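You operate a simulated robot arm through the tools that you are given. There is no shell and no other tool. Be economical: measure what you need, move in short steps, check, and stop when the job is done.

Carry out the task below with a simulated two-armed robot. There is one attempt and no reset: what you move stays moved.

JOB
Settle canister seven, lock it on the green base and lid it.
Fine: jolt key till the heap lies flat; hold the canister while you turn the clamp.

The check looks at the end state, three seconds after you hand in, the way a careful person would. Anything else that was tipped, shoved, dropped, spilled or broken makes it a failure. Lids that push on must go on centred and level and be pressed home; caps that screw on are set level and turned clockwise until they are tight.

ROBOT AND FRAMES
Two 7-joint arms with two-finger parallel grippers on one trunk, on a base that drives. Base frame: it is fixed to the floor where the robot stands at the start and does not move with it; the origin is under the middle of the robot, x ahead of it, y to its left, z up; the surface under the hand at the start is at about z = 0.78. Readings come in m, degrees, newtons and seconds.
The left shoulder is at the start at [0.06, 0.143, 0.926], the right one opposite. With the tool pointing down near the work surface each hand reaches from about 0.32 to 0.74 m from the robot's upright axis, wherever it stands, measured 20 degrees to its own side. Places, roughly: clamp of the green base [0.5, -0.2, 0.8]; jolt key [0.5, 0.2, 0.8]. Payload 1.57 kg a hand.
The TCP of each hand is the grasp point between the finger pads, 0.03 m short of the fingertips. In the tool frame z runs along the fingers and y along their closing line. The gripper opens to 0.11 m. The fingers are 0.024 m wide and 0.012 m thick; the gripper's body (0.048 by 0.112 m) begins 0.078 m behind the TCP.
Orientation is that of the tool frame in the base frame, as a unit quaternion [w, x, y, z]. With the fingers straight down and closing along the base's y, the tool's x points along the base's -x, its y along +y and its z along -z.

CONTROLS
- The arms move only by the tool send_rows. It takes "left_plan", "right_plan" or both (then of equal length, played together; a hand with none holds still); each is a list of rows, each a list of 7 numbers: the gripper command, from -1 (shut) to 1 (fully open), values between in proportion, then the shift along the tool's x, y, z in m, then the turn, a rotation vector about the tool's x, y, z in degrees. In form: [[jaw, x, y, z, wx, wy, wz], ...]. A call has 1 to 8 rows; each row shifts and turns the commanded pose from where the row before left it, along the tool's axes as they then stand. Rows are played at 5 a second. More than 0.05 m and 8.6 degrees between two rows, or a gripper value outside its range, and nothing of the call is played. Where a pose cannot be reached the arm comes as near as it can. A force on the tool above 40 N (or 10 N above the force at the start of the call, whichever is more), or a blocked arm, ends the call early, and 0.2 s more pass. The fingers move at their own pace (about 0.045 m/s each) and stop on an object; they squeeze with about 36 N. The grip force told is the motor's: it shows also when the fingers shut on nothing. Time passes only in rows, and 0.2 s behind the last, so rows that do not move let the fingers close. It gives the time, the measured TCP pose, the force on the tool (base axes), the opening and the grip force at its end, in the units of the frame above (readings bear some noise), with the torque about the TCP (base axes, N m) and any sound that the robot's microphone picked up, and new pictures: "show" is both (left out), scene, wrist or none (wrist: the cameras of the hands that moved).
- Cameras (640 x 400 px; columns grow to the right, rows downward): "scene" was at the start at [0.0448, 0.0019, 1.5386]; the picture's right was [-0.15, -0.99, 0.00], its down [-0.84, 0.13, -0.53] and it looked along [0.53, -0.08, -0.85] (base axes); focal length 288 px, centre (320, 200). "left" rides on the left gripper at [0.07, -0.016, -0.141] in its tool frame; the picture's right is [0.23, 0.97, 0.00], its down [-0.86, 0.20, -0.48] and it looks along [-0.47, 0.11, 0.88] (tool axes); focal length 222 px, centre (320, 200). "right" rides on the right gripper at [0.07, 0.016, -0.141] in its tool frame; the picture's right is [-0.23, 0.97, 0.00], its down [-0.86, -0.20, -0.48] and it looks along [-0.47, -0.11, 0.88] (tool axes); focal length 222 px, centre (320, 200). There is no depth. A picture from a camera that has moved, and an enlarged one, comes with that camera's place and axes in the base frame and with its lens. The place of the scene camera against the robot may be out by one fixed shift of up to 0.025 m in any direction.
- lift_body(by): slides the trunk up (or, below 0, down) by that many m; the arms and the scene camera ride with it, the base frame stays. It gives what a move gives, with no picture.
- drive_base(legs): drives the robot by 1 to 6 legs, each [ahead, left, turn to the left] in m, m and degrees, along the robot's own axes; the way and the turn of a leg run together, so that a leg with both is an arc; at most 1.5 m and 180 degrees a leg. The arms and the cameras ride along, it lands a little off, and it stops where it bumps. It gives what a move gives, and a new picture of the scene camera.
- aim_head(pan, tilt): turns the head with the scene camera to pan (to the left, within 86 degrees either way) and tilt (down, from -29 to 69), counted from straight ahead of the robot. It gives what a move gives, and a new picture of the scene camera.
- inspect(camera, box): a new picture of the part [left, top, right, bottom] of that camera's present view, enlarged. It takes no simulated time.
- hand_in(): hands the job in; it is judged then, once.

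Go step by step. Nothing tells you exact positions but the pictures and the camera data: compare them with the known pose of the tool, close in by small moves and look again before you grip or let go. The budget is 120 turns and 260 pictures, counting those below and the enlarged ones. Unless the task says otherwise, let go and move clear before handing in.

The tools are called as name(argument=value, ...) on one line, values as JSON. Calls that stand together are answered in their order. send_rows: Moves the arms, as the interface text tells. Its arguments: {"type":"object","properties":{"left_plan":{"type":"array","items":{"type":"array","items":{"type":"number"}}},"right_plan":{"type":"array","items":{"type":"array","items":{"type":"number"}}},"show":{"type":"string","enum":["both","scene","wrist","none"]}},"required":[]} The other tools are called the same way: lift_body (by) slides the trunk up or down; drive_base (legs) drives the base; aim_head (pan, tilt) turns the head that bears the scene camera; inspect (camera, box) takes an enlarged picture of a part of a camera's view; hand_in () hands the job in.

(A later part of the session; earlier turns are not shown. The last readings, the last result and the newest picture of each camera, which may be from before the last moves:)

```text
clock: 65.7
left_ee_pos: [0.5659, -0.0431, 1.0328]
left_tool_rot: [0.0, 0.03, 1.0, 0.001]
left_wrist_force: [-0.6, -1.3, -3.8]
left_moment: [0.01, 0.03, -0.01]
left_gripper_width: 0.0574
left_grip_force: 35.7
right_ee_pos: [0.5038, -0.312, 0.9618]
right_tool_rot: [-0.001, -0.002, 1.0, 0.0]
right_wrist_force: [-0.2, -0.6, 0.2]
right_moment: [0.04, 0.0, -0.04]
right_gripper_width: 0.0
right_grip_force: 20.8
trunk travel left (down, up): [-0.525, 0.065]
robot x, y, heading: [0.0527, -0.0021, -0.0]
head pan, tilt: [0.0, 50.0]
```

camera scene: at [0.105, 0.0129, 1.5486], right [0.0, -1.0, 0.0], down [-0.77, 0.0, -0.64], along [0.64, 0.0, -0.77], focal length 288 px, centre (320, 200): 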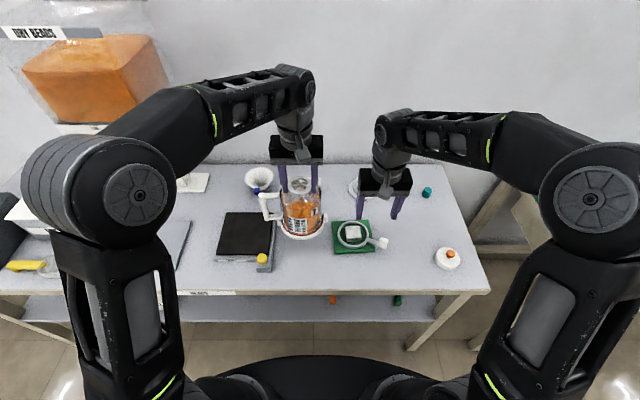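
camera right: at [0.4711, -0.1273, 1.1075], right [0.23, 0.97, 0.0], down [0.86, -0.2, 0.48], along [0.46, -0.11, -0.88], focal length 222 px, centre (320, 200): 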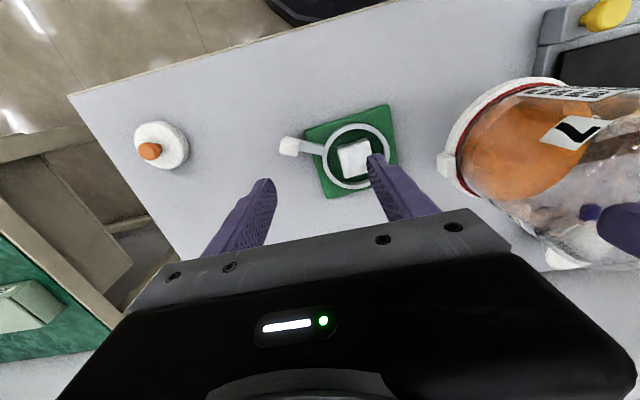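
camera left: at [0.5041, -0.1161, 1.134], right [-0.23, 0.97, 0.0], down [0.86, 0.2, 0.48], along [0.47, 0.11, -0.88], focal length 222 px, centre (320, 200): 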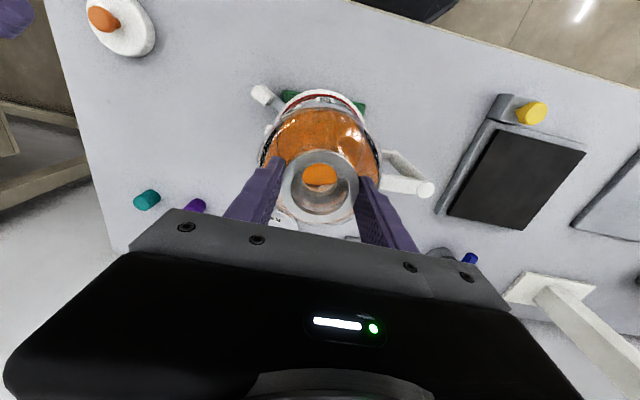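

send_rows(left_plan=[[-1, -0.006, -0.027, 0, 0, 0, 0], [-1, -0.006, -0.0265, 0, 0, 0, 0], [-1, 0, 0, 0.012, 0, 0, 0], [-1, 0, 0, 0.012, 0, 0, 0], [-1, 0, 0, 0, 0, 0, 0]], show="none")

inspect(camera="scene", box=[310, 190, 410, 270])

inspect(camera="right", box=[380, 60, 560, 200])

```text
clock: 66.9
left_ee_pos: [0.5759, -0.0966, 1.0088]
left_tool_rot: [0.001, 0.03, 1.0, 0.0]
left_wrist_force: [-0.7, 0.1, -3.7]
left_moment: [0.05, 0.03, 0.05]
left_gripper_width: 0.0572
left_grip_force: 35.6
right_ee_pos: [0.5045, -0.3109, 0.9621]
right_tool_rot: [-0.001, -0.001, 1.0, 0.001]
right_wrist_force: [0.3, -0.5, 0.8]
right_moment: [-0.04, -0.03, 0.02]
right_gripper_width: 0.0002
right_grip_force: 21.3
trunk travel left (down, up): [-0.525, 0.065]
robot x, y, heading: [0.0511, 0.0028, -0.1]
head pan, tilt: [0.0, 50.0]
```

```text
5.00 times, centred on (360, 230) of scene
camera zoom: at [0.1044, 0.012, 1.5486], right [0.0, -1.0, 0.0], down [-0.77, 0.0, -0.64], along [0.64, 0.0, -0.77], focal length 1439 px, centre (120, 50)
```

zoom: 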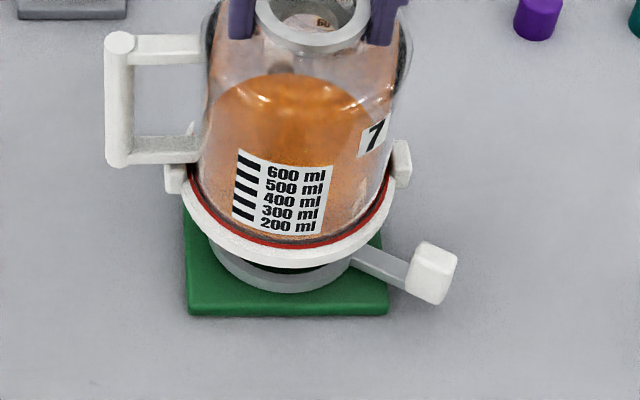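

```text
2.86 times, centred on (470, 130) of right
camera zoom: at [0.4344, -0.2958, 1.1041], right [0.23, 0.97, 0.0], down [0.86, -0.2, 0.48], along [0.46, -0.11, -0.88], focal length 635 px, centre (-109, 400)
```

zoom: 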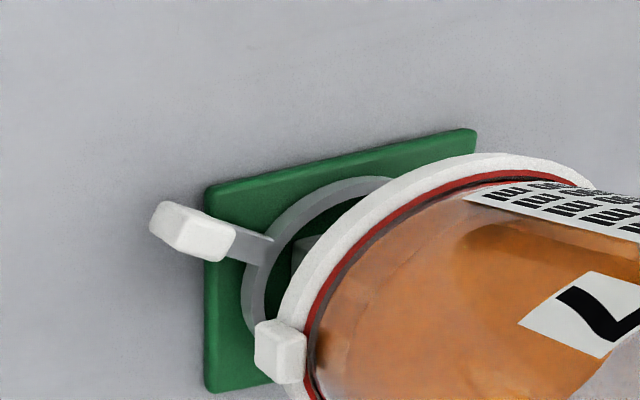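

By the scene picture the collar and ring are now concentric. I'm lowering carefully.

send_rows(left_plan=[[-1, 0, 0, 0.008, 0, 0, 0], [-1, 0, 0, 0.006, 0, 0, 0], [-1, 0, 0, 0.003, 0, 0, 0], [-1, 0, 0, 0, 0, 0, 0]], show="none")

```text
clock: 67.9
left_ee_pos: [0.5756, -0.0957, 0.9912]
left_tool_rot: [0.0, 0.031, 1.0, 0.0]
left_wrist_force: [0.3, -0.2, -3.0]
left_moment: [0.01, 0.02, 0.02]
left_gripper_width: 0.0572
left_grip_force: 35.7
right_ee_pos: [0.5053, -0.3113, 0.9623]
right_tool_rot: [-0.001, -0.001, 1.0, 0.0]
right_wrist_force: [0.0, -0.4, 0.1]
right_moment: [0.0, 0.01, 0.03]
right_gripper_width: 0.0005
right_grip_force: 21.2
trunk travel left (down, up): [-0.525, 0.065]
robot x, y, heading: [0.0517, 0.0019, -0.0]
head pan, tilt: [0.0, 50.0]
```

send_rows(left_plan=[[-1, 0, 0, 0.002, 0, 0, 0], [-1, 0, 0, 0.002, 0, 0, 0], [-1, 0, 0, 0, 0, 0, 0]], show="none")

```text
clock: 68.7
left_ee_pos: [0.575, -0.0946, 0.9913]
left_tool_rot: [0.003, 0.031, 1.0, -0.001]
left_wrist_force: [-0.6, 3.1, 26.2]
left_moment: [-0.27, 0.66, -0.07]
left_gripper_width: 0.0573
left_grip_force: 35.5
right_ee_pos: [0.5023, -0.3109, 0.9638]
right_tool_rot: [0.0, -0.001, 1.0, -0.001]
right_wrist_force: [-0.6, 0.8, -0.1]
right_moment: [-0.01, -0.01, -0.02]
right_gripper_width: 0.0001
right_grip_force: 21.5
trunk travel left (down, up): [-0.525, 0.065]
robot x, y, heading: [0.0488, 0.0011, -0.1]
head pan, tilt: [0.0, 50.0]
```

The contact moment has flipped sign, so the target lies between my two tries. I'm lifting 3 mm, shifting −1 mm in x and −2 mm in y, and retrying.

send_rows(left_plan=[[-1, 0, 0, -0.005, 0, 0, 0], [-1, 0.001, -0.002, 0, 0, 0, 0], [-1, 0, 0, 0, 0, 0, 0], [-1, 0, 0, 0.003, 0, 0, 0], [-1, 0, 0, 0.002, 0, 0, 0], [-1, 0, 0, 0, 0, 0, 0]], show="none")

```text
clock: 70.1
left_ee_pos: [0.5737, -0.0961, 0.9912]
left_tool_rot: [0.002, 0.031, 1.0, 0.0]
left_wrist_force: [-2.7, 6.6, 28.8]
left_moment: [0.62, 0.58, -0.01]
left_gripper_width: 0.0573
left_grip_force: 36.6
right_ee_pos: [0.502, -0.3105, 0.9642]
right_tool_rot: [0.0, -0.001, 1.0, -0.001]
right_wrist_force: [0.2, 0.1, 0.2]
right_moment: [0.02, -0.01, 0.03]
right_gripper_width: 0.0
right_grip_force: 20.9
trunk travel left (down, up): [-0.525, 0.065]
robot x, y, heading: [0.047, -0.0012, -0.2]
head pan, tilt: [0.0, 50.0]
```

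send_rows(left_plan=[[-1, 0, 0, -0.005, 0, 0, 0], [-1, 0, -0.0012, 0, 0, 0, 0], [-1, 0, 0, 0, 0, 0, 0], [-1, 0, 0, 0.003, 0, 0, 0], [-1, 0, 0, 0.0015, 0, 0, 0], [-1, 0, 0, 0, 0, 0, 0]], show="none")

```text
clock: 71.5
left_ee_pos: [0.5727, -0.0987, 0.9909]
left_tool_rot: [0.001, 0.03, 1.0, -0.001]
left_wrist_force: [-3.8, 3.4, 19.4]
left_moment: [0.56, 0.16, 0.09]
left_gripper_width: 0.0571
left_grip_force: 36.1
right_ee_pos: [0.5032, -0.3108, 0.9638]
right_tool_rot: [0.001, -0.001, 1.0, -0.002]
right_wrist_force: [0.9, -1.0, 0.3]
right_moment: [-0.02, -0.02, 0.01]
right_gripper_width: 0.0
right_grip_force: 20.7
trunk travel left (down, up): [-0.525, 0.065]
robot x, y, heading: [0.0473, -0.001, 0.0]
head pan, tilt: [0.0, 50.0]
```

y is now centred and x needs about +1 mm. I'll retry with a small yaw wiggle while pressing lightly.

send_rows(left_plan=[[-1, 0, 0, -0.004, 0, 0, 0], [-1, -0.001, 0, 0, 0, 0, 0], [-1, 0, 0, 0.002, 0, 0, 0], [-1, 0, 0, 0.0015, 0, 0, 0], [-1, 0, 0, 0, 0, 0, 0]], show="none")

```text
clock: 72.7
left_ee_pos: [0.574, -0.0994, 0.9908]
left_tool_rot: [0.0, 0.03, 1.0, 0.001]
left_wrist_force: [-5.1, 1.0, 16.2]
left_moment: [0.49, 0.47, 0.11]
left_gripper_width: 0.057
left_grip_force: 36.1
right_ee_pos: [0.5021, -0.31, 0.9641]
right_tool_rot: [-0.001, -0.001, 1.0, 0.0]
right_wrist_force: [-0.3, -0.4, -0.6]
right_moment: [-0.02, 0.02, -0.02]
right_gripper_width: 0.0001
right_grip_force: 21.0
trunk travel left (down, up): [-0.525, 0.065]
robot x, y, heading: [0.049, 0.0001, 0.0]
head pan, tilt: [0.0, 50.0]
```

Comparing lugs and plate in the scene view, the canister still sits about 2.4° counter-clockwise of the base. I'll correct the yaw and retry.

send_rows(left_plan=[[-1, 0, 0, -0.006, 0, 0, 0], [-1, 0, 0.0005, 0, 0, 0, 1.2], [-1, 0, 0, 0, 0, 0, 1.2], [-1, 0, 0, 0, 0, 0, 0]], show="none")

inspect(camera="scene", box=[310, 190, 410, 270])

```text
clock: 73.7
left_ee_pos: [0.5761, -0.0985, 0.9948]
left_tool_rot: [0.0, 0.052, 0.999, 0.0]
left_wrist_force: [0.8, 0.7, -4.1]
left_moment: [0.0, 0.01, -0.01]
left_gripper_width: 0.0573
left_grip_force: 36.6
right_ee_pos: [0.5062, -0.3122, 0.9623]
right_tool_rot: [-0.001, -0.001, 1.0, 0.0]
right_wrist_force: [0.2, 0.9, -0.2]
right_moment: [0.0, -0.01, 0.02]
right_gripper_width: 0.0001
right_grip_force: 21.0
trunk travel left (down, up): [-0.525, 0.065]
robot x, y, heading: [0.0531, -0.0005, 0.0]
head pan, tilt: [0.0, 50.0]
```

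```text
5.00 times, centred on (360, 230) of scene
camera zoom: at [0.1045, 0.0119, 1.5486], right [0.0, -1.0, 0.0], down [-0.77, 0.0, -0.64], along [0.64, 0.0, -0.77], focal length 1439 px, centre (120, 50)
```

zoom: 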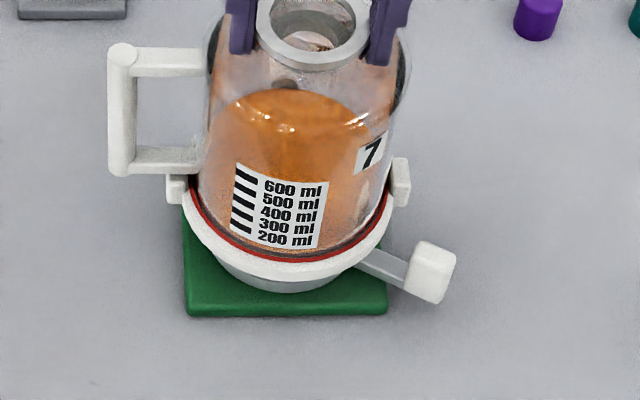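

Lugs and plate are now parallel. I'm pressing down gently.

send_rows(left_plan=[[-1, 0, 0, 0.003, 0, 0, 0], [-1, 0, 0, 0.002, 0, 0, 0], [-1, 0, 0, 0.0015, 0, 0, 0], [-1, 0, 0, 0, 0, 0, 0]], show="none")

```text
clock: 74.7
left_ee_pos: [0.5754, -0.0987, 0.9873]
left_tool_rot: [0.0, 0.052, 0.999, 0.0]
left_wrist_force: [0.3, -0.1, -3.9]
left_moment: [-0.04, 0.0, -0.03]
left_gripper_width: 0.0569
left_grip_force: 35.7
right_ee_pos: [0.5046, -0.311, 0.9632]
right_tool_rot: [0.0, -0.001, 1.0, 0.0]
right_wrist_force: [0.3, 0.0, -0.2]
right_moment: [0.01, -0.02, -0.01]
right_gripper_width: 0.0001
right_grip_force: 21.3
trunk travel left (down, up): [-0.525, 0.065]
robot x, y, heading: [0.0504, -0.0025, -0.1]
head pan, tilt: [0.0, 50.0]
```

It slid past the previous contact height with no force, so the socket is on the boss. I'm continuing down.

send_rows(left_plan=[[-1, 0, 0, 0.003, 0, 0, 0], [-1, 0, 0, 0.003, 0, 0, 0], [-1, 0, 0, 0.002, 0, 0, 0], [-1, 0, 0, 0, 0, 0, 0]], show="none")

```text
clock: 75.7
left_ee_pos: [0.5753, -0.0984, 0.9799]
left_tool_rot: [0.0, 0.052, 0.999, 0.0]
left_wrist_force: [0.0, 0.5, -4.1]
left_moment: [0.01, -0.02, -0.07]
left_gripper_width: 0.0572
left_grip_force: 35.7
right_ee_pos: [0.5049, -0.3113, 0.9632]
right_tool_rot: [0.0, -0.002, 1.0, 0.0]
right_wrist_force: [0.1, -0.3, -0.2]
right_moment: [0.01, 0.01, -0.02]
right_gripper_width: 0.0002
right_grip_force: 21.1
trunk travel left (down, up): [-0.525, 0.065]
robot x, y, heading: [0.0501, -0.0002, 0.1]
head pan, tilt: [0.0, 50.0]
```

send_rows(left_plan=[[-1, 0, 0, 0.003, 0, 0, 0], [-1, 0, 0, 0.003, 0, 0, 0], [-1, 0, 0, 0.002, 0, 0, 0], [-1, 0, 0, 0, 0, 0, 0]], show="none")

inspect(camera="scene", box=[310, 190, 410, 270])

```text
clock: 76.7
left_ee_pos: [0.5758, -0.0983, 0.9725]
left_tool_rot: [0.0, 0.052, 0.999, 0.001]
left_wrist_force: [-0.6, 0.1, -3.5]
left_moment: [-0.02, 0.01, 0.03]
left_gripper_width: 0.0573
left_grip_force: 36.1
right_ee_pos: [0.5047, -0.3122, 0.9633]
right_tool_rot: [-0.001, -0.001, 1.0, -0.001]
right_wrist_force: [-0.3, 0.4, 0.2]
right_moment: [-0.03, -0.01, -0.03]
right_gripper_width: 0.0
right_grip_force: 21.5
trunk travel left (down, up): [-0.525, 0.065]
robot x, y, heading: [0.0513, -0.0011, -0.2]
head pan, tilt: [0.0, 50.0]
```

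```text
5.00 times, centred on (360, 230) of scene
camera zoom: at [0.1045, 0.0119, 1.5486], right [0.0, -1.0, 0.0], down [-0.77, 0.0, -0.64], along [0.64, 0.0, -0.77], focal length 1439 px, centre (120, 50)
```

zoom: 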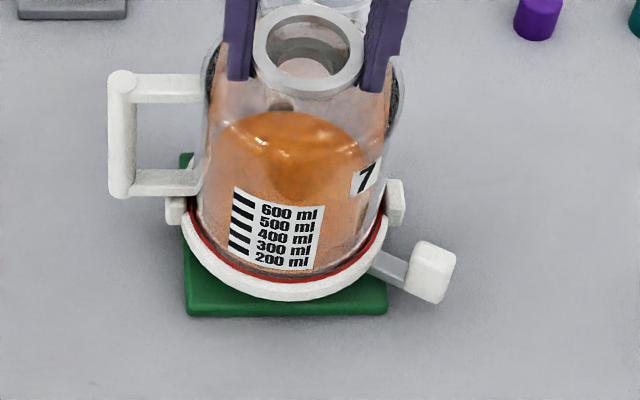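

send_rows(left_plan=[[-1, 0, 0, 0.002, 0, 0, 0], [-1, 0, 0, 0.002, 0, 0, 0], [-1, 0, 0, 0, 0, 0, 0]], show="none")

```text
clock: 77.5
left_ee_pos: [0.5763, -0.0983, 0.9693]
left_tool_rot: [0.0, 0.052, 0.999, 0.001]
left_wrist_force: [-0.2, 0.3, 1.5]
left_moment: [-0.04, 0.02, -0.06]
left_gripper_width: 0.0569
left_grip_force: 36.0
right_ee_pos: [0.5038, -0.3103, 0.9624]
right_tool_rot: [0.0, -0.001, 1.0, 0.0]
right_wrist_force: [0.0, -0.1, -0.2]
right_moment: [0.0, -0.03, 0.01]
right_gripper_width: 0.0
right_grip_force: 21.1
trunk travel left (down, up): [-0.525, 0.065]
robot x, y, heading: [0.0534, -0.0009, 0.2]
head pan, tilt: [0.0, 50.0]
```

The canister is seated at TCP z 0.969, and I keep holding it. Next I'll look at the lever for the right hand.

send_rows(left_plan=[[-1, 0, 0, 0.001, 0, 0, 0], [-1, 0, 0, 0, 0, 0, 0]], show="none")

inspect(camera="right", box=[340, 40, 580, 200])

inspect(camera="scene", box=[330, 210, 410, 270])

```text
clock: 78.1
left_ee_pos: [0.5763, -0.0977, 0.9691]
left_tool_rot: [0.001, 0.051, 0.999, 0.0]
left_wrist_force: [-0.1, 2.8, 11.8]
left_moment: [0.43, 0.4, -0.1]
left_gripper_width: 0.0572
left_grip_force: 36.1
right_ee_pos: [0.5042, -0.3111, 0.9634]
right_tool_rot: [-0.001, -0.001, 1.0, 0.001]
right_wrist_force: [-0.6, -0.1, -0.2]
right_moment: [-0.03, 0.02, 0.0]
right_gripper_width: 0.0
right_grip_force: 21.5
trunk travel left (down, up): [-0.525, 0.065]
robot x, y, heading: [0.0491, 0.0009, -0.1]
head pan, tilt: [0.0, 50.0]
```

```text
2.50 times, centred on (460, 120) of right
camera zoom: at [0.4335, -0.2953, 1.1047], right [0.23, 0.97, 0.0], down [0.86, -0.2, 0.48], along [0.47, -0.11, -0.88], focal length 555 px, centre (-30, 400)
```

zoom: 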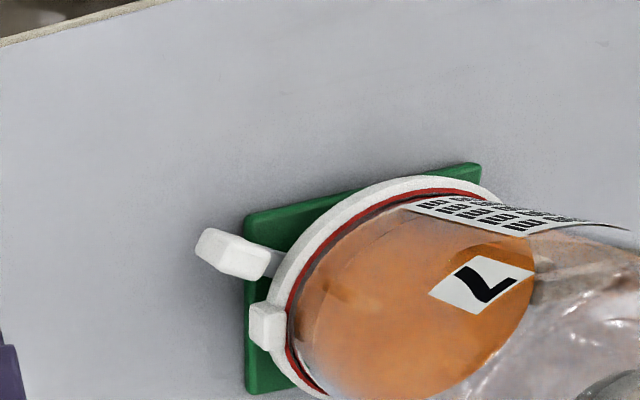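

```text
6.67 times, centred on (370, 240) of scene
camera zoom: at [0.1032, 0.0125, 1.5488], right [0.0, -1.0, 0.0], down [-0.77, 0.0, -0.64], along [0.64, 0.0, -0.77], focal length 1919 px, centre (-13, -67)
```

zoom: 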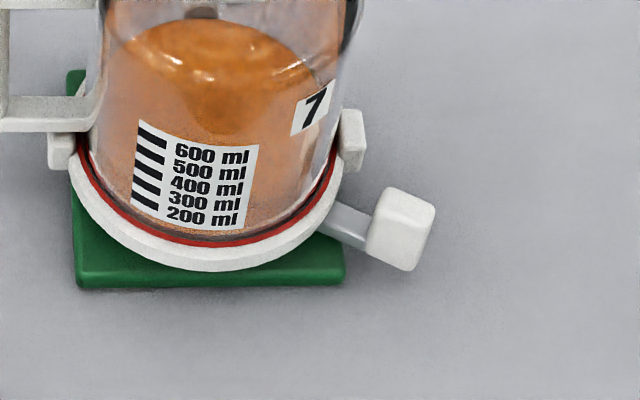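

The knob is at about (0.534, -0.181), 92 mm from the axis. The right hand will lean outward by 30° to clear the left gripper and go behind the knob for a clockwise push.

send_rows(right_plan=[[-1, 0, 0, 0, -7.5, 0, 0], [-1, 0, 0, 0, -7.5, 0, 0], [-1, 0, 0, 0, -7.5, 0, 0], [-1, 0, 0, 0, -7.5, 0, 0], [-1, -0.0223, 0.0071, 0.0284, 0, 0, 0], [-1, -0.0223, 0.0071, 0.0284, 0, 0, 0], [-1, -0.0223, 0.0071, 0.0284, 0, 0, 0]], show="both")

inspect(camera="scene", box=[320, 180, 420, 270])

```text
clock: 79.7
left_ee_pos: [0.5756, -0.0971, 0.9685]
left_tool_rot: [0.001, 0.051, 0.999, 0.0]
left_wrist_force: [4.6, 2.5, 19.8]
left_moment: [0.33, -0.2, -0.02]
left_gripper_width: 0.057
left_grip_force: 35.6
right_ee_pos: [0.5699, -0.2506, 0.8983]
right_tool_rot: [0.0, 0.0, 0.966, 0.259]
right_wrist_force: [0.1, 0.5, 0.0]
right_moment: [0.01, -0.02, 0.04]
right_gripper_width: 0.0
right_grip_force: 21.3
trunk travel left (down, up): [-0.525, 0.065]
robot x, y, heading: [0.0496, 0.0001, 0.3]
head pan, tilt: [0.0, 50.0]
camera scene: at [0.1028, 0.0127, 1.5488], right [0.0, -1.0, 0.0], down [-0.77, 0.0, -0.64], along [0.64, 0.0, -0.77], focal length 288 px, centre (320, 200)
camera right: at [0.4992, -0.3082, 1.0285], right [0.23, 0.84, 0.49], down [0.86, -0.41, 0.31], along [0.47, 0.35, -0.82], focal length 222 px, centre (320, 200)
```

scene: 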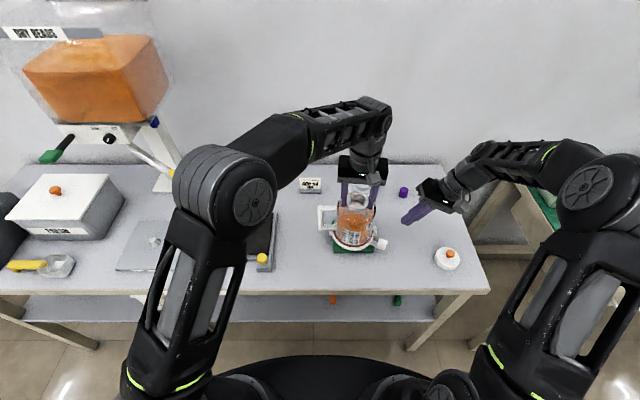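
right: 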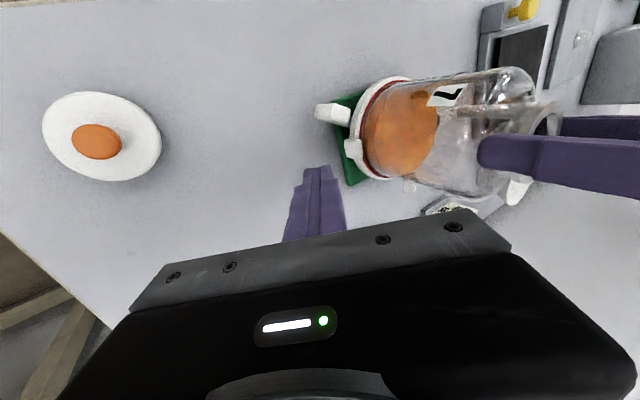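

```text
4.44 times, centred on (370, 225) of scene
camera zoom: at [0.1028, 0.0127, 1.5488], right [0.0, -1.0, 0.0], down [-0.77, 0.0, -0.64], along [0.64, 0.0, -0.77], focal length 1279 px, centre (98, 89)
```

zoom: 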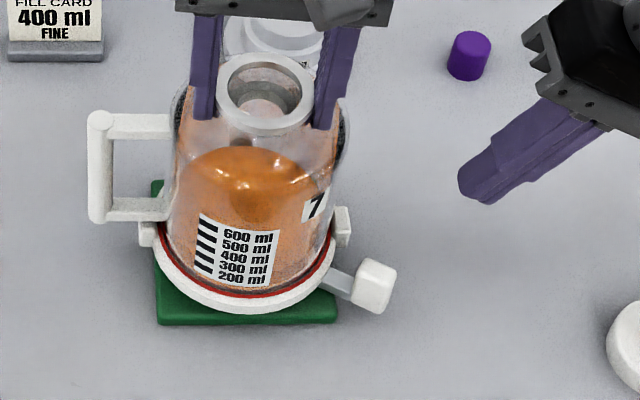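

send_rows(right_plan=[[-1, -0.001, 0, 0.037, 0, 0, 0], [-1, 0, 0, 0.037, 0, 0, 0]], show="wrist")

inspect(camera="right", box=[240, 60, 440, 220])

inspect(camera="scene", box=[330, 195, 410, 260])

```text
clock: 80.3
left_ee_pos: [0.5754, -0.0978, 0.9685]
left_tool_rot: [0.001, 0.05, 0.999, 0.0]
left_wrist_force: [5.3, 1.8, 22.7]
left_moment: [0.18, -0.38, -0.05]
left_gripper_width: 0.0573
left_grip_force: 36.5
right_ee_pos: [0.57, -0.2127, 0.8323]
right_tool_rot: [0.001, -0.001, 0.966, 0.259]
right_wrist_force: [-0.1, -0.1, -0.6]
right_moment: [0.01, -0.01, 0.01]
right_gripper_width: 0.0
right_grip_force: 21.6
trunk travel left (down, up): [-0.525, 0.065]
robot x, y, heading: [0.0508, 0.0016, 0.0]
head pan, tilt: [0.0, 50.0]
camera right: at [0.4994, -0.2699, 0.9627], right [0.23, 0.84, 0.49], down [0.86, -0.41, 0.31], along [0.47, 0.34, -0.82], focal length 222 px, centre (320, 200)
```

right: 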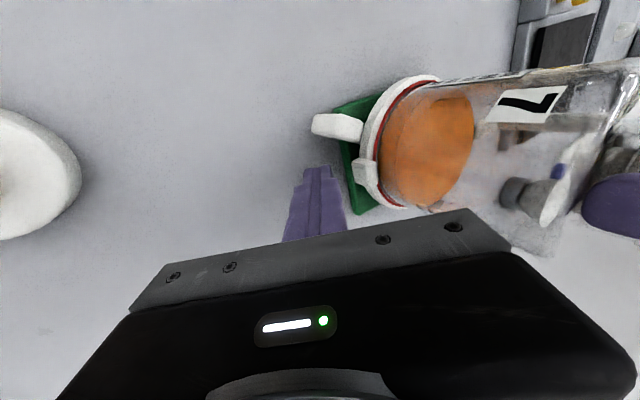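

```text
2.50 times, centred on (340, 140) of right
camera zoom: at [0.4994, -0.2699, 0.9627], right [0.23, 0.84, 0.49], down [0.86, -0.41, 0.31], along [0.47, 0.34, -0.82], focal length 555 px, centre (270, 350)
```

zoom: 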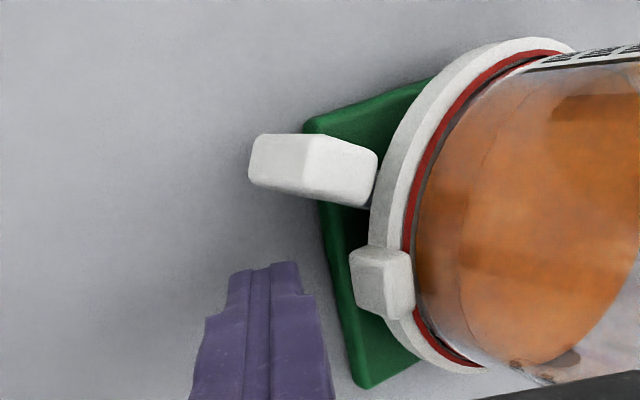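

```text
6.15 times, centred on (370, 228) of scene
camera zoom: at [0.1029, 0.0127, 1.5488], right [0.0, -1.0, 0.0], down [-0.77, 0.0, -0.64], along [0.64, 0.0, -0.77], focal length 1772 px, centre (12, 31)
```

zoom: 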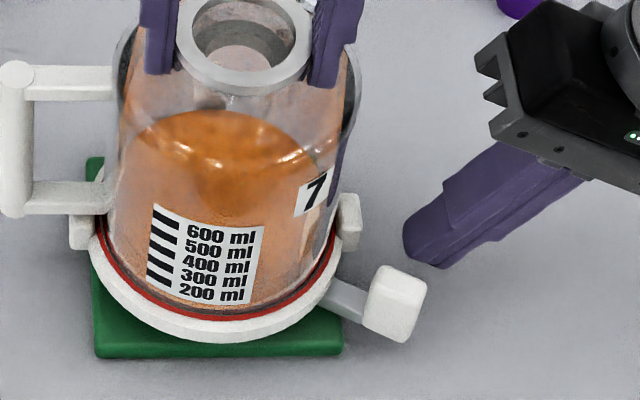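

The finger sits behind the knob. I'm pushing it clockwise along its arc in small steps.

send_rows(right_plan=[[-1, 0.0102, 0.0049, 0.0028, 0, 0, 0], [-1, 0.0098, 0.0016, 0.001, 0, 0, 0], [-1, 0.0095, 0.0025, 0.0015, 0, 0, 0], [-1, 0, 0, 0, 0, 0, 0]], show="wrist")

inspect(camera="right", box=[240, 60, 440, 220])

inspect(camera="scene", box=[330, 195, 410, 260])

```text
clock: 81.3
left_ee_pos: [0.5747, -0.0997, 0.9678]
left_tool_rot: [0.001, 0.052, 0.999, 0.0]
left_wrist_force: [5.0, 1.3, 26.0]
left_moment: [0.0, -0.27, -0.03]
left_gripper_width: 0.0569
left_grip_force: 36.2
right_ee_pos: [0.5398, -0.2024, 0.8337]
right_tool_rot: [0.0, -0.001, 0.966, 0.258]
right_wrist_force: [1.1, -0.3, -0.3]
right_moment: [0.01, 0.0, 0.0]
right_gripper_width: 0.0
right_grip_force: 21.2
trunk travel left (down, up): [-0.525, 0.065]
robot x, y, heading: [0.0504, -0.002, -0.3]
head pan, tilt: [0.0, 50.0]
camera right: at [0.4694, -0.2595, 0.9649], right [0.23, 0.84, 0.49], down [0.86, -0.41, 0.31], along [0.46, 0.35, -0.82], focal length 222 px, centre (320, 200)
```

right: 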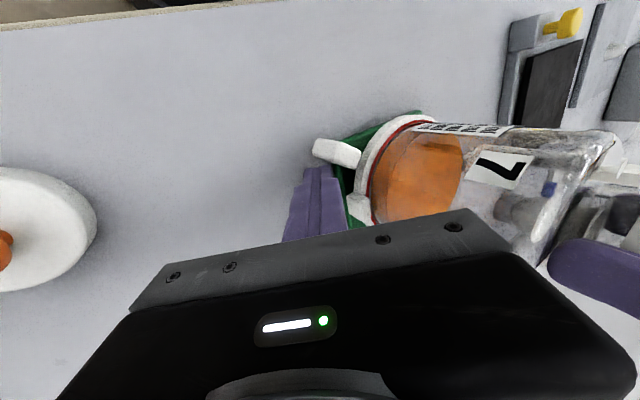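

```text
2.50 times, centred on (340, 140) of right
camera zoom: at [0.4694, -0.2595, 0.9649], right [0.23, 0.84, 0.49], down [0.86, -0.41, 0.31], along [0.46, 0.35, -0.82], focal length 555 px, centre (270, 350)
```

zoom: 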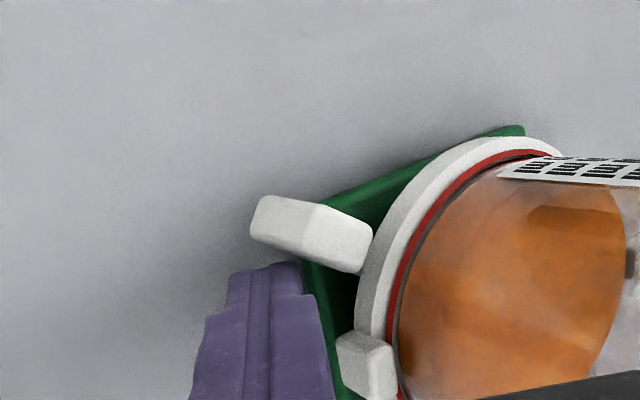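

```text
6.15 times, centred on (370, 228) of scene
camera zoom: at [0.1027, 0.0126, 1.5488], right [0.0, -1.0, 0.0], down [-0.77, 0.0, -0.64], along [0.64, 0.0, -0.77], focal length 1772 px, centre (12, 31)
```

zoom: 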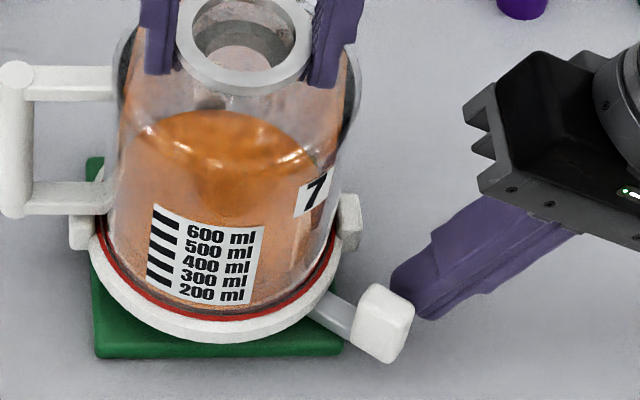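

It turns freely in this direction. I'm continuing along the arc.

send_rows(right_plan=[[-1, 0.0091, 0.0034, 0.002, 0, 0, 0], [-1, 0.0087, 0.0042, 0.0024, 0, 0, 0], [-1, 0.0082, 0.0049, 0.0028, 0, 0, 0], [-1, 0.0075, 0.0057, 0.0033, 0, 0, 0], [-1, 0, 0, 0, 0, 0, 0]], show="none")

inspect(camera="scene", box=[330, 195, 410, 260])

```text
clock: 82.5
left_ee_pos: [0.5767, -0.0975, 0.9685]
left_tool_rot: [0.001, 0.052, 0.999, 0.0]
left_wrist_force: [4.5, 0.4, 25.5]
left_moment: [0.02, -0.13, -0.09]
left_gripper_width: 0.0572
left_grip_force: 35.9
right_ee_pos: [0.5049, -0.1809, 0.834]
right_tool_rot: [-0.001, -0.001, 0.966, 0.258]
right_wrist_force: [0.1, -1.1, 0.6]
right_moment: [0.03, 0.01, 0.0]
right_gripper_width: 0.0
right_grip_force: 21.1
trunk travel left (down, up): [-0.525, 0.065]
robot x, y, heading: [0.0524, 0.0016, 0.1]
head pan, tilt: [0.0, 50.0]
```

```text
6.15 times, centred on (370, 228) of scene
camera zoom: at [0.1025, 0.0125, 1.5487], right [0.0, -1.0, 0.0], down [-0.77, 0.0, -0.64], along [0.64, 0.0, -0.77], focal length 1772 px, centre (12, 31)
```

zoom: 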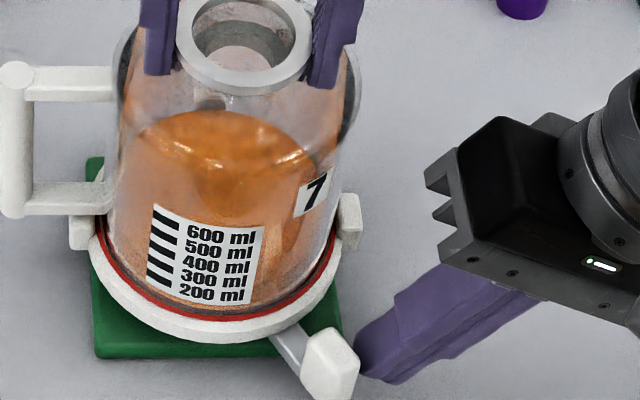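

send_rows(right_plan=[[-1, 0.0068, 0.0062, 0.0036, 0, 0, 0], [-1, 0.006, 0.0069, 0.004, 0, 0, 0], [-1, 0.0051, 0.0074, 0.0043, 0, 0, 0], [-1, 0.0042, 0.0078, 0.0045, 0, 0, 0], [-1, 0, 0, 0, 0, 0, 0]], show="none")

inspect(camera="scene", box=[320, 200, 410, 270])

```text
clock: 83.7
left_ee_pos: [0.5747, -0.0973, 0.9694]
left_tool_rot: [0.001, 0.051, 0.999, 0.0]
left_wrist_force: [2.9, 0.4, 25.9]
left_moment: [0.07, -0.1, -0.07]
left_gripper_width: 0.0569
left_grip_force: 35.7
right_ee_pos: [0.4837, -0.1476, 0.8333]
right_tool_rot: [-0.001, -0.002, 0.966, 0.259]
right_wrist_force: [0.1, 0.3, 0.0]
right_moment: [0.02, -0.03, 0.0]
right_gripper_width: 0.0001
right_grip_force: 21.7
trunk travel left (down, up): [-0.525, 0.065]
robot x, y, heading: [0.0516, -0.0027, 0.1]
head pan, tilt: [0.0, 50.0]
```

```text
5.71 times, centred on (365, 235) of scene
camera zoom: at [0.1024, 0.0125, 1.5487], right [0.0, -1.0, 0.0], down [-0.77, 0.0, -0.64], along [0.64, 0.0, -0.77], focal length 1645 px, centre (63, 0)
```

zoom: 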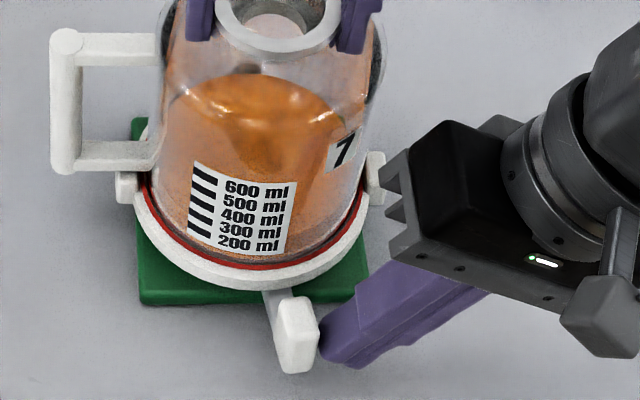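

send_rows(right_plan=[[-1, 0.0032, 0.0081, 0.0047, 0, 0, 0], [-1, 0.0023, 0.0084, 0.0049, 0, 0, 0], [-1, 0.0012, 0.0086, 0.005, 0, 0, 0], [-1, 0, 0.0086, 0.005, 0, 0, 0], [-1, 0, 0, 0, 0, 0, 0]], show="none")

inspect(camera="scene", box=[310, 200, 400, 270])

```text
clock: 84.9
left_ee_pos: [0.5765, -0.095, 0.9688]
left_tool_rot: [0.001, 0.051, 0.999, 0.002]
left_wrist_force: [6.5, 20.5, 27.4]
left_moment: [1.42, -0.07, -0.98]
left_gripper_width: 0.0572
left_grip_force: 35.6
right_ee_pos: [0.4775, -0.1072, 0.8345]
right_tool_rot: [-0.001, -0.001, 0.966, 0.259]
right_wrist_force: [1.2, -17.7, -1.4]
right_moment: [-0.44, -0.05, -0.2]
right_gripper_width: 0.0001
right_grip_force: 21.2
trunk travel left (down, up): [-0.525, 0.065]
robot x, y, heading: [0.0505, -0.0, 0.2]
head pan, tilt: [0.0, 50.0]
```

```text
5.71 times, centred on (355, 235) of scene
camera zoom: at [0.1029, 0.0128, 1.5486], right [0.0, -1.0, 0.0], down [-0.77, 0.0, -0.64], along [0.64, 0.0, -0.77], focal length 1645 px, centre (120, 0)
```

zoom: 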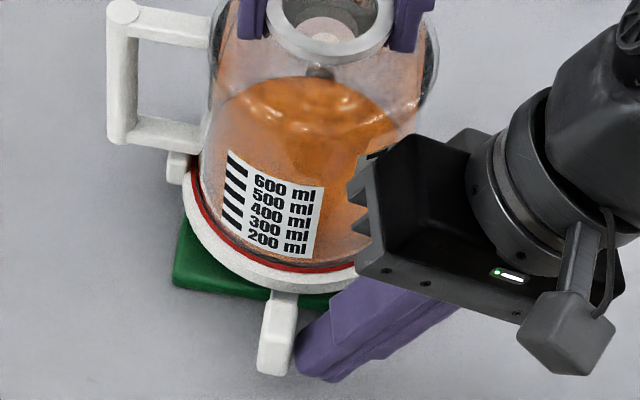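

The lever met resistance, and the base plus canister began to turn with it. I'll ease the finger off and inspect whether this is the end stop.

send_rows(right_plan=[[-1, 0, -0.0086, -0.005, 0, 0, 0], [-1, 0, -0.013, -0.0075, 0, 0, 0], [-1, 0, -0.026, -0.015, 0, 0, 0]], show="wrist")

inspect(camera="scene", box=[310, 200, 400, 270])

inspect(camera="right", box=[260, 60, 480, 220])

```text
clock: 85.7
left_ee_pos: [0.5737, -0.0991, 0.9682]
left_tool_rot: [-0.001, 0.052, 0.999, 0.0]
left_wrist_force: [0.7, 1.8, 17.8]
left_moment: [0.51, -0.54, -0.01]
left_gripper_width: 0.0571
left_grip_force: 35.9
right_ee_pos: [0.4781, -0.1632, 0.8347]
right_tool_rot: [0.0, -0.001, 0.966, 0.259]
right_wrist_force: [-0.8, -0.6, 0.2]
right_moment: [-0.02, 0.02, 0.01]
right_gripper_width: 0.0002
right_grip_force: 21.4
trunk travel left (down, up): [-0.525, 0.065]
robot x, y, heading: [0.049, 0.0012, 0.2]
head pan, tilt: [0.0, 50.0]
camera right: at [0.4084, -0.2197, 0.9654], right [0.23, 0.84, 0.49], down [0.86, -0.41, 0.31], along [0.46, 0.35, -0.81], focal length 222 px, centre (320, 200)
```

right: 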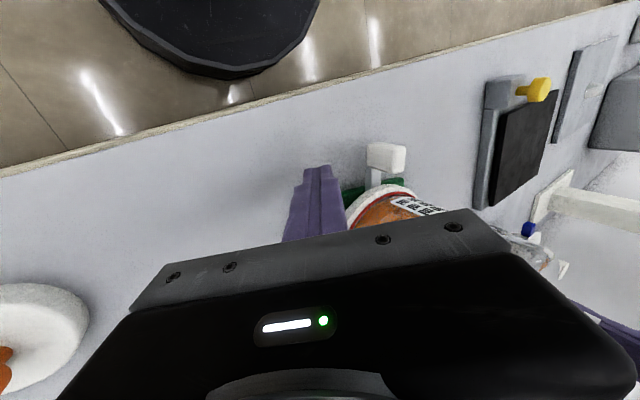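

```text
5.71 times, centred on (355, 235) of scene
camera zoom: at [0.1028, 0.0125, 1.5486], right [0.0, -1.0, 0.0], down [-0.77, 0.0, -0.64], along [0.64, 0.0, -0.77], focal length 1645 px, centre (120, 0)
```

zoom: 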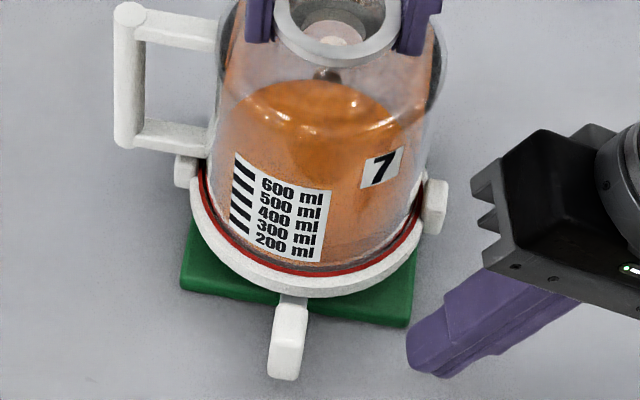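

```text
2.50 times, centred on (370, 140) of right
camera zoom: at [0.4084, -0.2197, 0.9654], right [0.23, 0.84, 0.49], down [0.86, -0.41, 0.31], along [0.46, 0.35, -0.81], focal length 555 px, centre (195, 350)
```

zoom: 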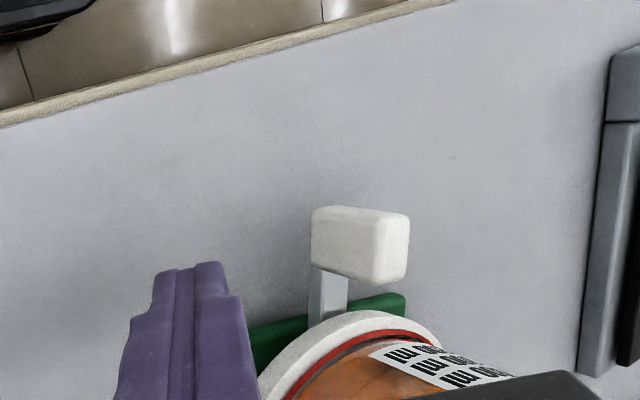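

The lever stopped square to the base's front after about 60° of travel. To test the lock, I'll raise the left hand a few millimetres and read the weight.

send_rows(left_plan=[[-1, 0, 0, -0.002, 0, 0, 0], [-1, 0, 0, -0.002, 0, 0, 0], [-1, 0, 0, 0, 0, 0, 0]], show="none")

```text
clock: 86.5
left_ee_pos: [0.5754, -0.0976, 0.9705]
left_tool_rot: [-0.001, 0.052, 0.999, 0.001]
left_wrist_force: [-0.5, 0.3, -5.8]
left_moment: [-0.02, -0.06, -0.02]
left_gripper_width: 0.057
left_grip_force: 35.7
right_ee_pos: [0.4796, -0.1634, 0.8335]
right_tool_rot: [0.0, -0.001, 0.966, 0.259]
right_wrist_force: [-0.4, -0.4, 0.3]
right_moment: [-0.01, 0.02, 0.0]
right_gripper_width: 0.0
right_grip_force: 20.9
trunk travel left (down, up): [-0.525, 0.065]
robot x, y, heading: [0.0524, -0.0023, -0.1]
head pan, tilt: [0.0, 50.0]
```

send_rows(left_plan=[[-1, 0, 0, -0.002, 0, 0, 0], [-1, 0, 0, 0, 0, 0, 0]], show="none")

inspect(camera="scene", box=[310, 200, 400, 270])

```text
clock: 87.1
left_ee_pos: [0.5755, -0.0983, 0.9724]
left_tool_rot: [0.0, 0.051, 0.999, 0.0]
left_wrist_force: [-0.2, 0.5, -5.5]
left_moment: [-0.03, -0.04, 0.0]
left_gripper_width: 0.0569
left_grip_force: 36.3
right_ee_pos: [0.4793, -0.1629, 0.8336]
right_tool_rot: [-0.001, -0.001, 0.966, 0.259]
right_wrist_force: [-0.9, -0.7, -0.1]
right_moment: [-0.03, -0.01, 0.0]
right_gripper_width: 0.0
right_grip_force: 21.3
trunk travel left (down, up): [-0.525, 0.065]
robot x, y, heading: [0.0477, 0.0002, -0.0]
head pan, tilt: [0.0, 50.0]
```

```text
5.71 times, centred on (355, 235) of scene
camera zoom: at [0.1047, 0.0119, 1.5486], right [0.0, -1.0, 0.0], down [-0.77, 0.0, -0.64], along [0.64, 0.0, -0.77], focal length 1645 px, centre (120, 0)
```

zoom: 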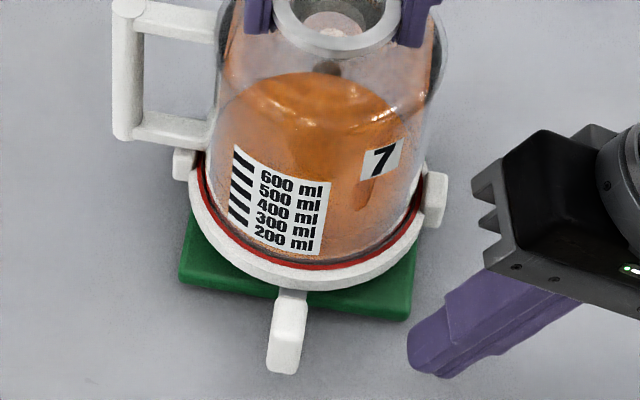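

The base lifted along with the canister, so it is locked. While it hangs a few millimetres up, I'll turn it back square and set it down.

send_rows(left_plan=[[-1, 0, 0, 0, 0, 0, -4], [-1, 0, 0, 0, 0, 0, -4], [-1, 0, 0, 0, 0, 0, -4], [-1, 0, 0, 0.002, 0, 0, 0], [-1, 0, 0, 0.0015, 0, 0, 0], [-1, 0, 0, 0, 0, 0, 0]], show="none")

inspect(camera="scene", box=[310, 200, 400, 270])

```text
clock: 88.5
left_ee_pos: [0.576, -0.0983, 0.9691]
left_tool_rot: [0.0, -0.054, 0.999, 0.0]
left_wrist_force: [0.7, 0.5, -6.2]
left_moment: [-0.02, -0.05, -0.02]
left_gripper_width: 0.0573
left_grip_force: 35.9
right_ee_pos: [0.4792, -0.1628, 0.8338]
right_tool_rot: [-0.001, 0.0, 0.966, 0.259]
right_wrist_force: [0.0, 0.7, 0.2]
right_moment: [0.04, -0.01, 0.04]
right_gripper_width: 0.0001
right_grip_force: 21.0
trunk travel left (down, up): [-0.525, 0.065]
robot x, y, heading: [0.051, 0.0016, 0.1]
head pan, tilt: [0.0, 50.0]
```

```text
5.71 times, centred on (355, 235) of scene
camera zoom: at [0.1047, 0.0119, 1.5486], right [0.0, -1.0, 0.0], down [-0.77, 0.0, -0.64], along [0.64, 0.0, -0.77], focal length 1645 px, centre (120, 0)
```

zoom: 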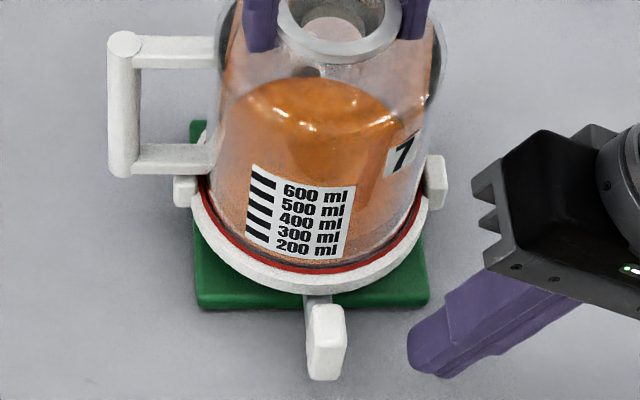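

send_rows(left_plan=[[-1, 0, 0, 0.001, 0, 0, 0], [-1, 0, 0, 0.001, 0, 0, 0], [-1, 0, 0, 0, 0, 0, 0]], show="none")

```text
clock: 89.3
left_ee_pos: [0.5765, -0.0982, 0.9676]
left_tool_rot: [0.0, -0.053, 0.999, 0.0]
left_wrist_force: [0.3, 0.1, -1.7]
left_moment: [0.0, 0.16, -0.02]
left_gripper_width: 0.0572
left_grip_force: 35.8
right_ee_pos: [0.4786, -0.1642, 0.8341]
right_tool_rot: [-0.001, -0.001, 0.966, 0.259]
right_wrist_force: [0.3, -0.2, -0.6]
right_moment: [0.0, 0.0, -0.03]
right_gripper_width: 0.0
right_grip_force: 21.5
trunk travel left (down, up): [-0.525, 0.065]
robot x, y, heading: [0.0533, -0.0021, -0.1]
head pan, tilt: [0.0, 50.0]
```

send_rows(left_plan=[[-1, 0, 0, 0.001, 0, 0, 0], [-1, 0, 0, 0.001, 0, 0, 0], [-1, 0, 0, 0, 0, 0, 0], [-1, 0, 0, 0, 0, 0, 0]], right_plan=[[-1, 0, 0, 0, 0, 0, 0], [-1, 0, 0.0052, 0.003, 0, 0, 0], [-1, 0, 0.0052, 0.003, 0, 0, 0], [-1, 0, 0, 0, 0, 0, 0]], show="none")

inspect(camera="scene", box=[310, 200, 400, 270])

```text
clock: 90.3
left_ee_pos: [0.5753, -0.0985, 0.9679]
left_tool_rot: [0.002, -0.053, 0.999, -0.001]
left_wrist_force: [4.7, 0.5, 19.1]
left_moment: [0.51, 0.61, -0.03]
left_gripper_width: 0.0569
left_grip_force: 35.8
right_ee_pos: [0.4782, -0.1513, 0.8345]
right_tool_rot: [-0.001, -0.001, 0.966, 0.259]
right_wrist_force: [0.0, 0.0, 0.9]
right_moment: [0.0, 0.01, 0.0]
right_gripper_width: 0.0
right_grip_force: 21.0
trunk travel left (down, up): [-0.525, 0.065]
robot x, y, heading: [0.0503, 0.0015, 0.2]
head pan, tilt: [0.0, 50.0]
```

```text
5.71 times, centred on (355, 235) of scene
camera zoom: at [0.1031, 0.0124, 1.5489], right [0.0, -1.0, 0.0], down [-0.77, 0.0, -0.64], along [0.64, 0.0, -0.77], focal length 1645 px, centre (120, 0)
```

zoom: 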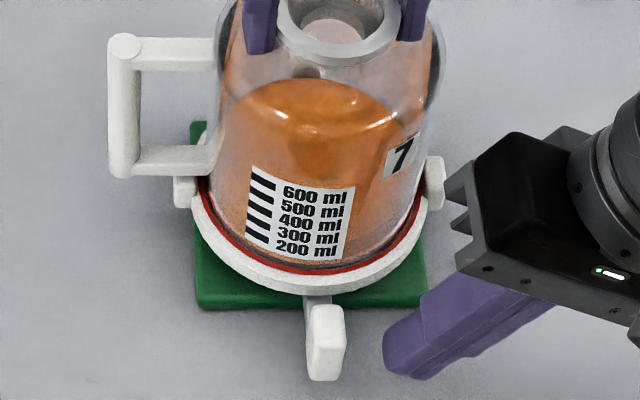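

send_rows(right_plan=[[-1, 0, 0.0087, 0.005, 0, 0, 0], [-1, 0, 0.007, 0.004, 0, 0, 0], [-1, 0, 0.0026, 0.0015, 0, 0, 0], [-1, 0, 0.0026, 0.0015, 0, 0, 0]], show="none")

inspect(camera="scene", box=[310, 200, 400, 270])

```text
clock: 91.3
left_ee_pos: [0.5763, -0.0985, 0.9689]
left_tool_rot: [0.002, -0.052, 0.999, 0.0]
left_wrist_force: [9.8, 6.9, 27.9]
left_moment: [-0.05, -0.11, -0.64]
left_gripper_width: 0.057
left_grip_force: 35.8
right_ee_pos: [0.4779, -0.1299, 0.8338]
right_tool_rot: [0.002, 0.001, 0.966, 0.258]
right_wrist_force: [-4.3, -18.8, 7.7]
right_moment: [-0.19, 0.04, 0.04]
right_gripper_width: 0.0
right_grip_force: 21.3
trunk travel left (down, up): [-0.525, 0.065]
robot x, y, heading: [0.0496, 0.0009, 0.1]
head pan, tilt: [0.0, 50.0]
```

```text
5.71 times, centred on (355, 235) of scene
camera zoom: at [0.1021, 0.011, 1.549], right [0.0, -1.0, 0.0], down [-0.77, 0.0, -0.64], along [0.64, 0.0, -0.77], focal length 1645 px, centre (120, 0)
```

zoom: 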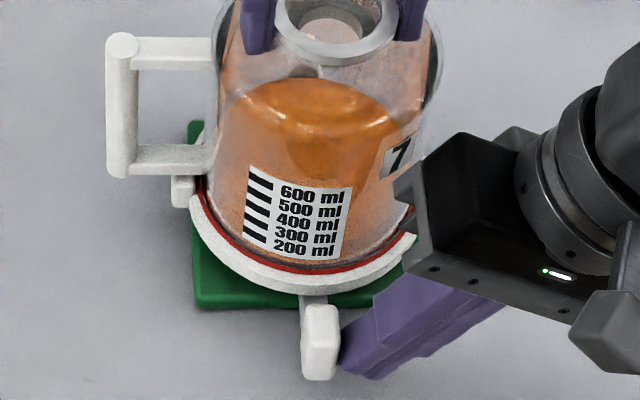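

The lever is firmly at its stop at 19 N. I'm backing the right hand off, then releasing the neck and withdrawing the left hand upward.

send_rows(right_plan=[[-1, 0, -0.013, -0.0075, 0, 0, 0], [-1, 0, -0.026, -0.015, 0, 0, 0], [-1, 0, -0.02, -0.03, 0, 0, 0], [-1, 0, -0.02, -0.04, 0, 0, 0]], left_plan=[[-1, 0, 0, -0.0015, 0, 0, 0], [-1, 0, 0, 0, 0, 0, 0], [-1, 0, 0, 0, 0, 0, 0], [-1, 0, 0, 0, 0, 0, 0]], show="none")

send_rows(left_plan=[[0.4, 0, 0, 0, 0, 0, 0], [0.4, 0, 0, 0, 0, 0, 0], [0.4, 0, 0, -0.02, 0, 0, 0], [0.4, 0, 0, -0.03, 0, 0, 0]], show="none")

inspect(camera="scene", box=[300, 160, 420, 270])

inspect(camera="left", box=[220, 60, 420, 210])

```text
clock: 92.3
left_ee_pos: [0.576, -0.0985, 0.9682]
left_tool_rot: [0.001, -0.053, 0.999, 0.0]
left_wrist_force: [8.6, -2.0, 22.1]
left_moment: [0.0, -0.75, 0.07]
left_gripper_width: 0.0572
left_grip_force: 35.9
right_ee_pos: [0.4806, -0.2439, 0.8749]
right_tool_rot: [-0.002, -0.002, 0.966, 0.259]
right_wrist_force: [1.0, -0.3, 0.7]
right_moment: [0.0, 0.01, -0.01]
right_gripper_width: 0.0001
right_grip_force: 21.6
trunk travel left (down, up): [-0.525, 0.065]
robot x, y, heading: [0.0483, -0.0006, -0.1]
head pan, tilt: [0.0, 50.0]
```

```text
clock: 93.3
left_ee_pos: [0.5743, -0.097, 1.0156]
left_tool_rot: [0.0, -0.052, 0.999, 0.001]
left_wrist_force: [0.1, 0.2, -0.6]
left_moment: [0.01, 0.02, 0.0]
left_gripper_width: 0.077
left_grip_force: 0.1
right_ee_pos: [0.4808, -0.2447, 0.8737]
right_tool_rot: [-0.001, -0.001, 0.966, 0.259]
right_wrist_force: [0.5, 0.2, 0.1]
right_moment: [-0.01, -0.03, 0.03]
right_gripper_width: 0.0
right_grip_force: 22.1
trunk travel left (down, up): [-0.525, 0.065]
robot x, y, heading: [0.0506, -0.0037, -0.0]
head pan, tilt: [0.0, 50.0]
```

```text
3.64 times, centred on (360, 215) of scene
camera zoom: at [0.1042, 0.0118, 1.5485], right [0.0, -1.0, 0.0], down [-0.77, 0.0, -0.64], along [0.64, 0.0, -0.77], focal length 1047 px, centre (174, 146)
```

zoom: 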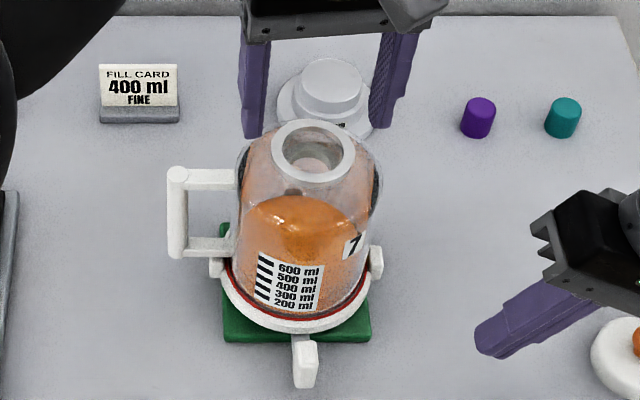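

```text
2.67 times, centred on (320, 135) of left
camera zoom: at [0.5075, -0.1213, 1.158], right [-0.33, 0.94, 0.0], down [0.83, 0.29, 0.48], along [0.45, 0.16, -0.88], focal length 592 px, centre (320, 373)
```

zoom: 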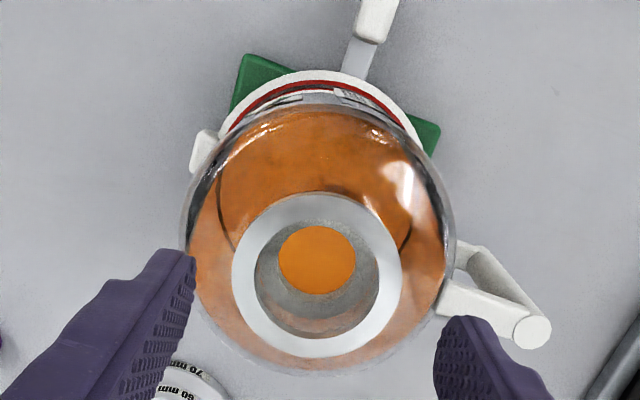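

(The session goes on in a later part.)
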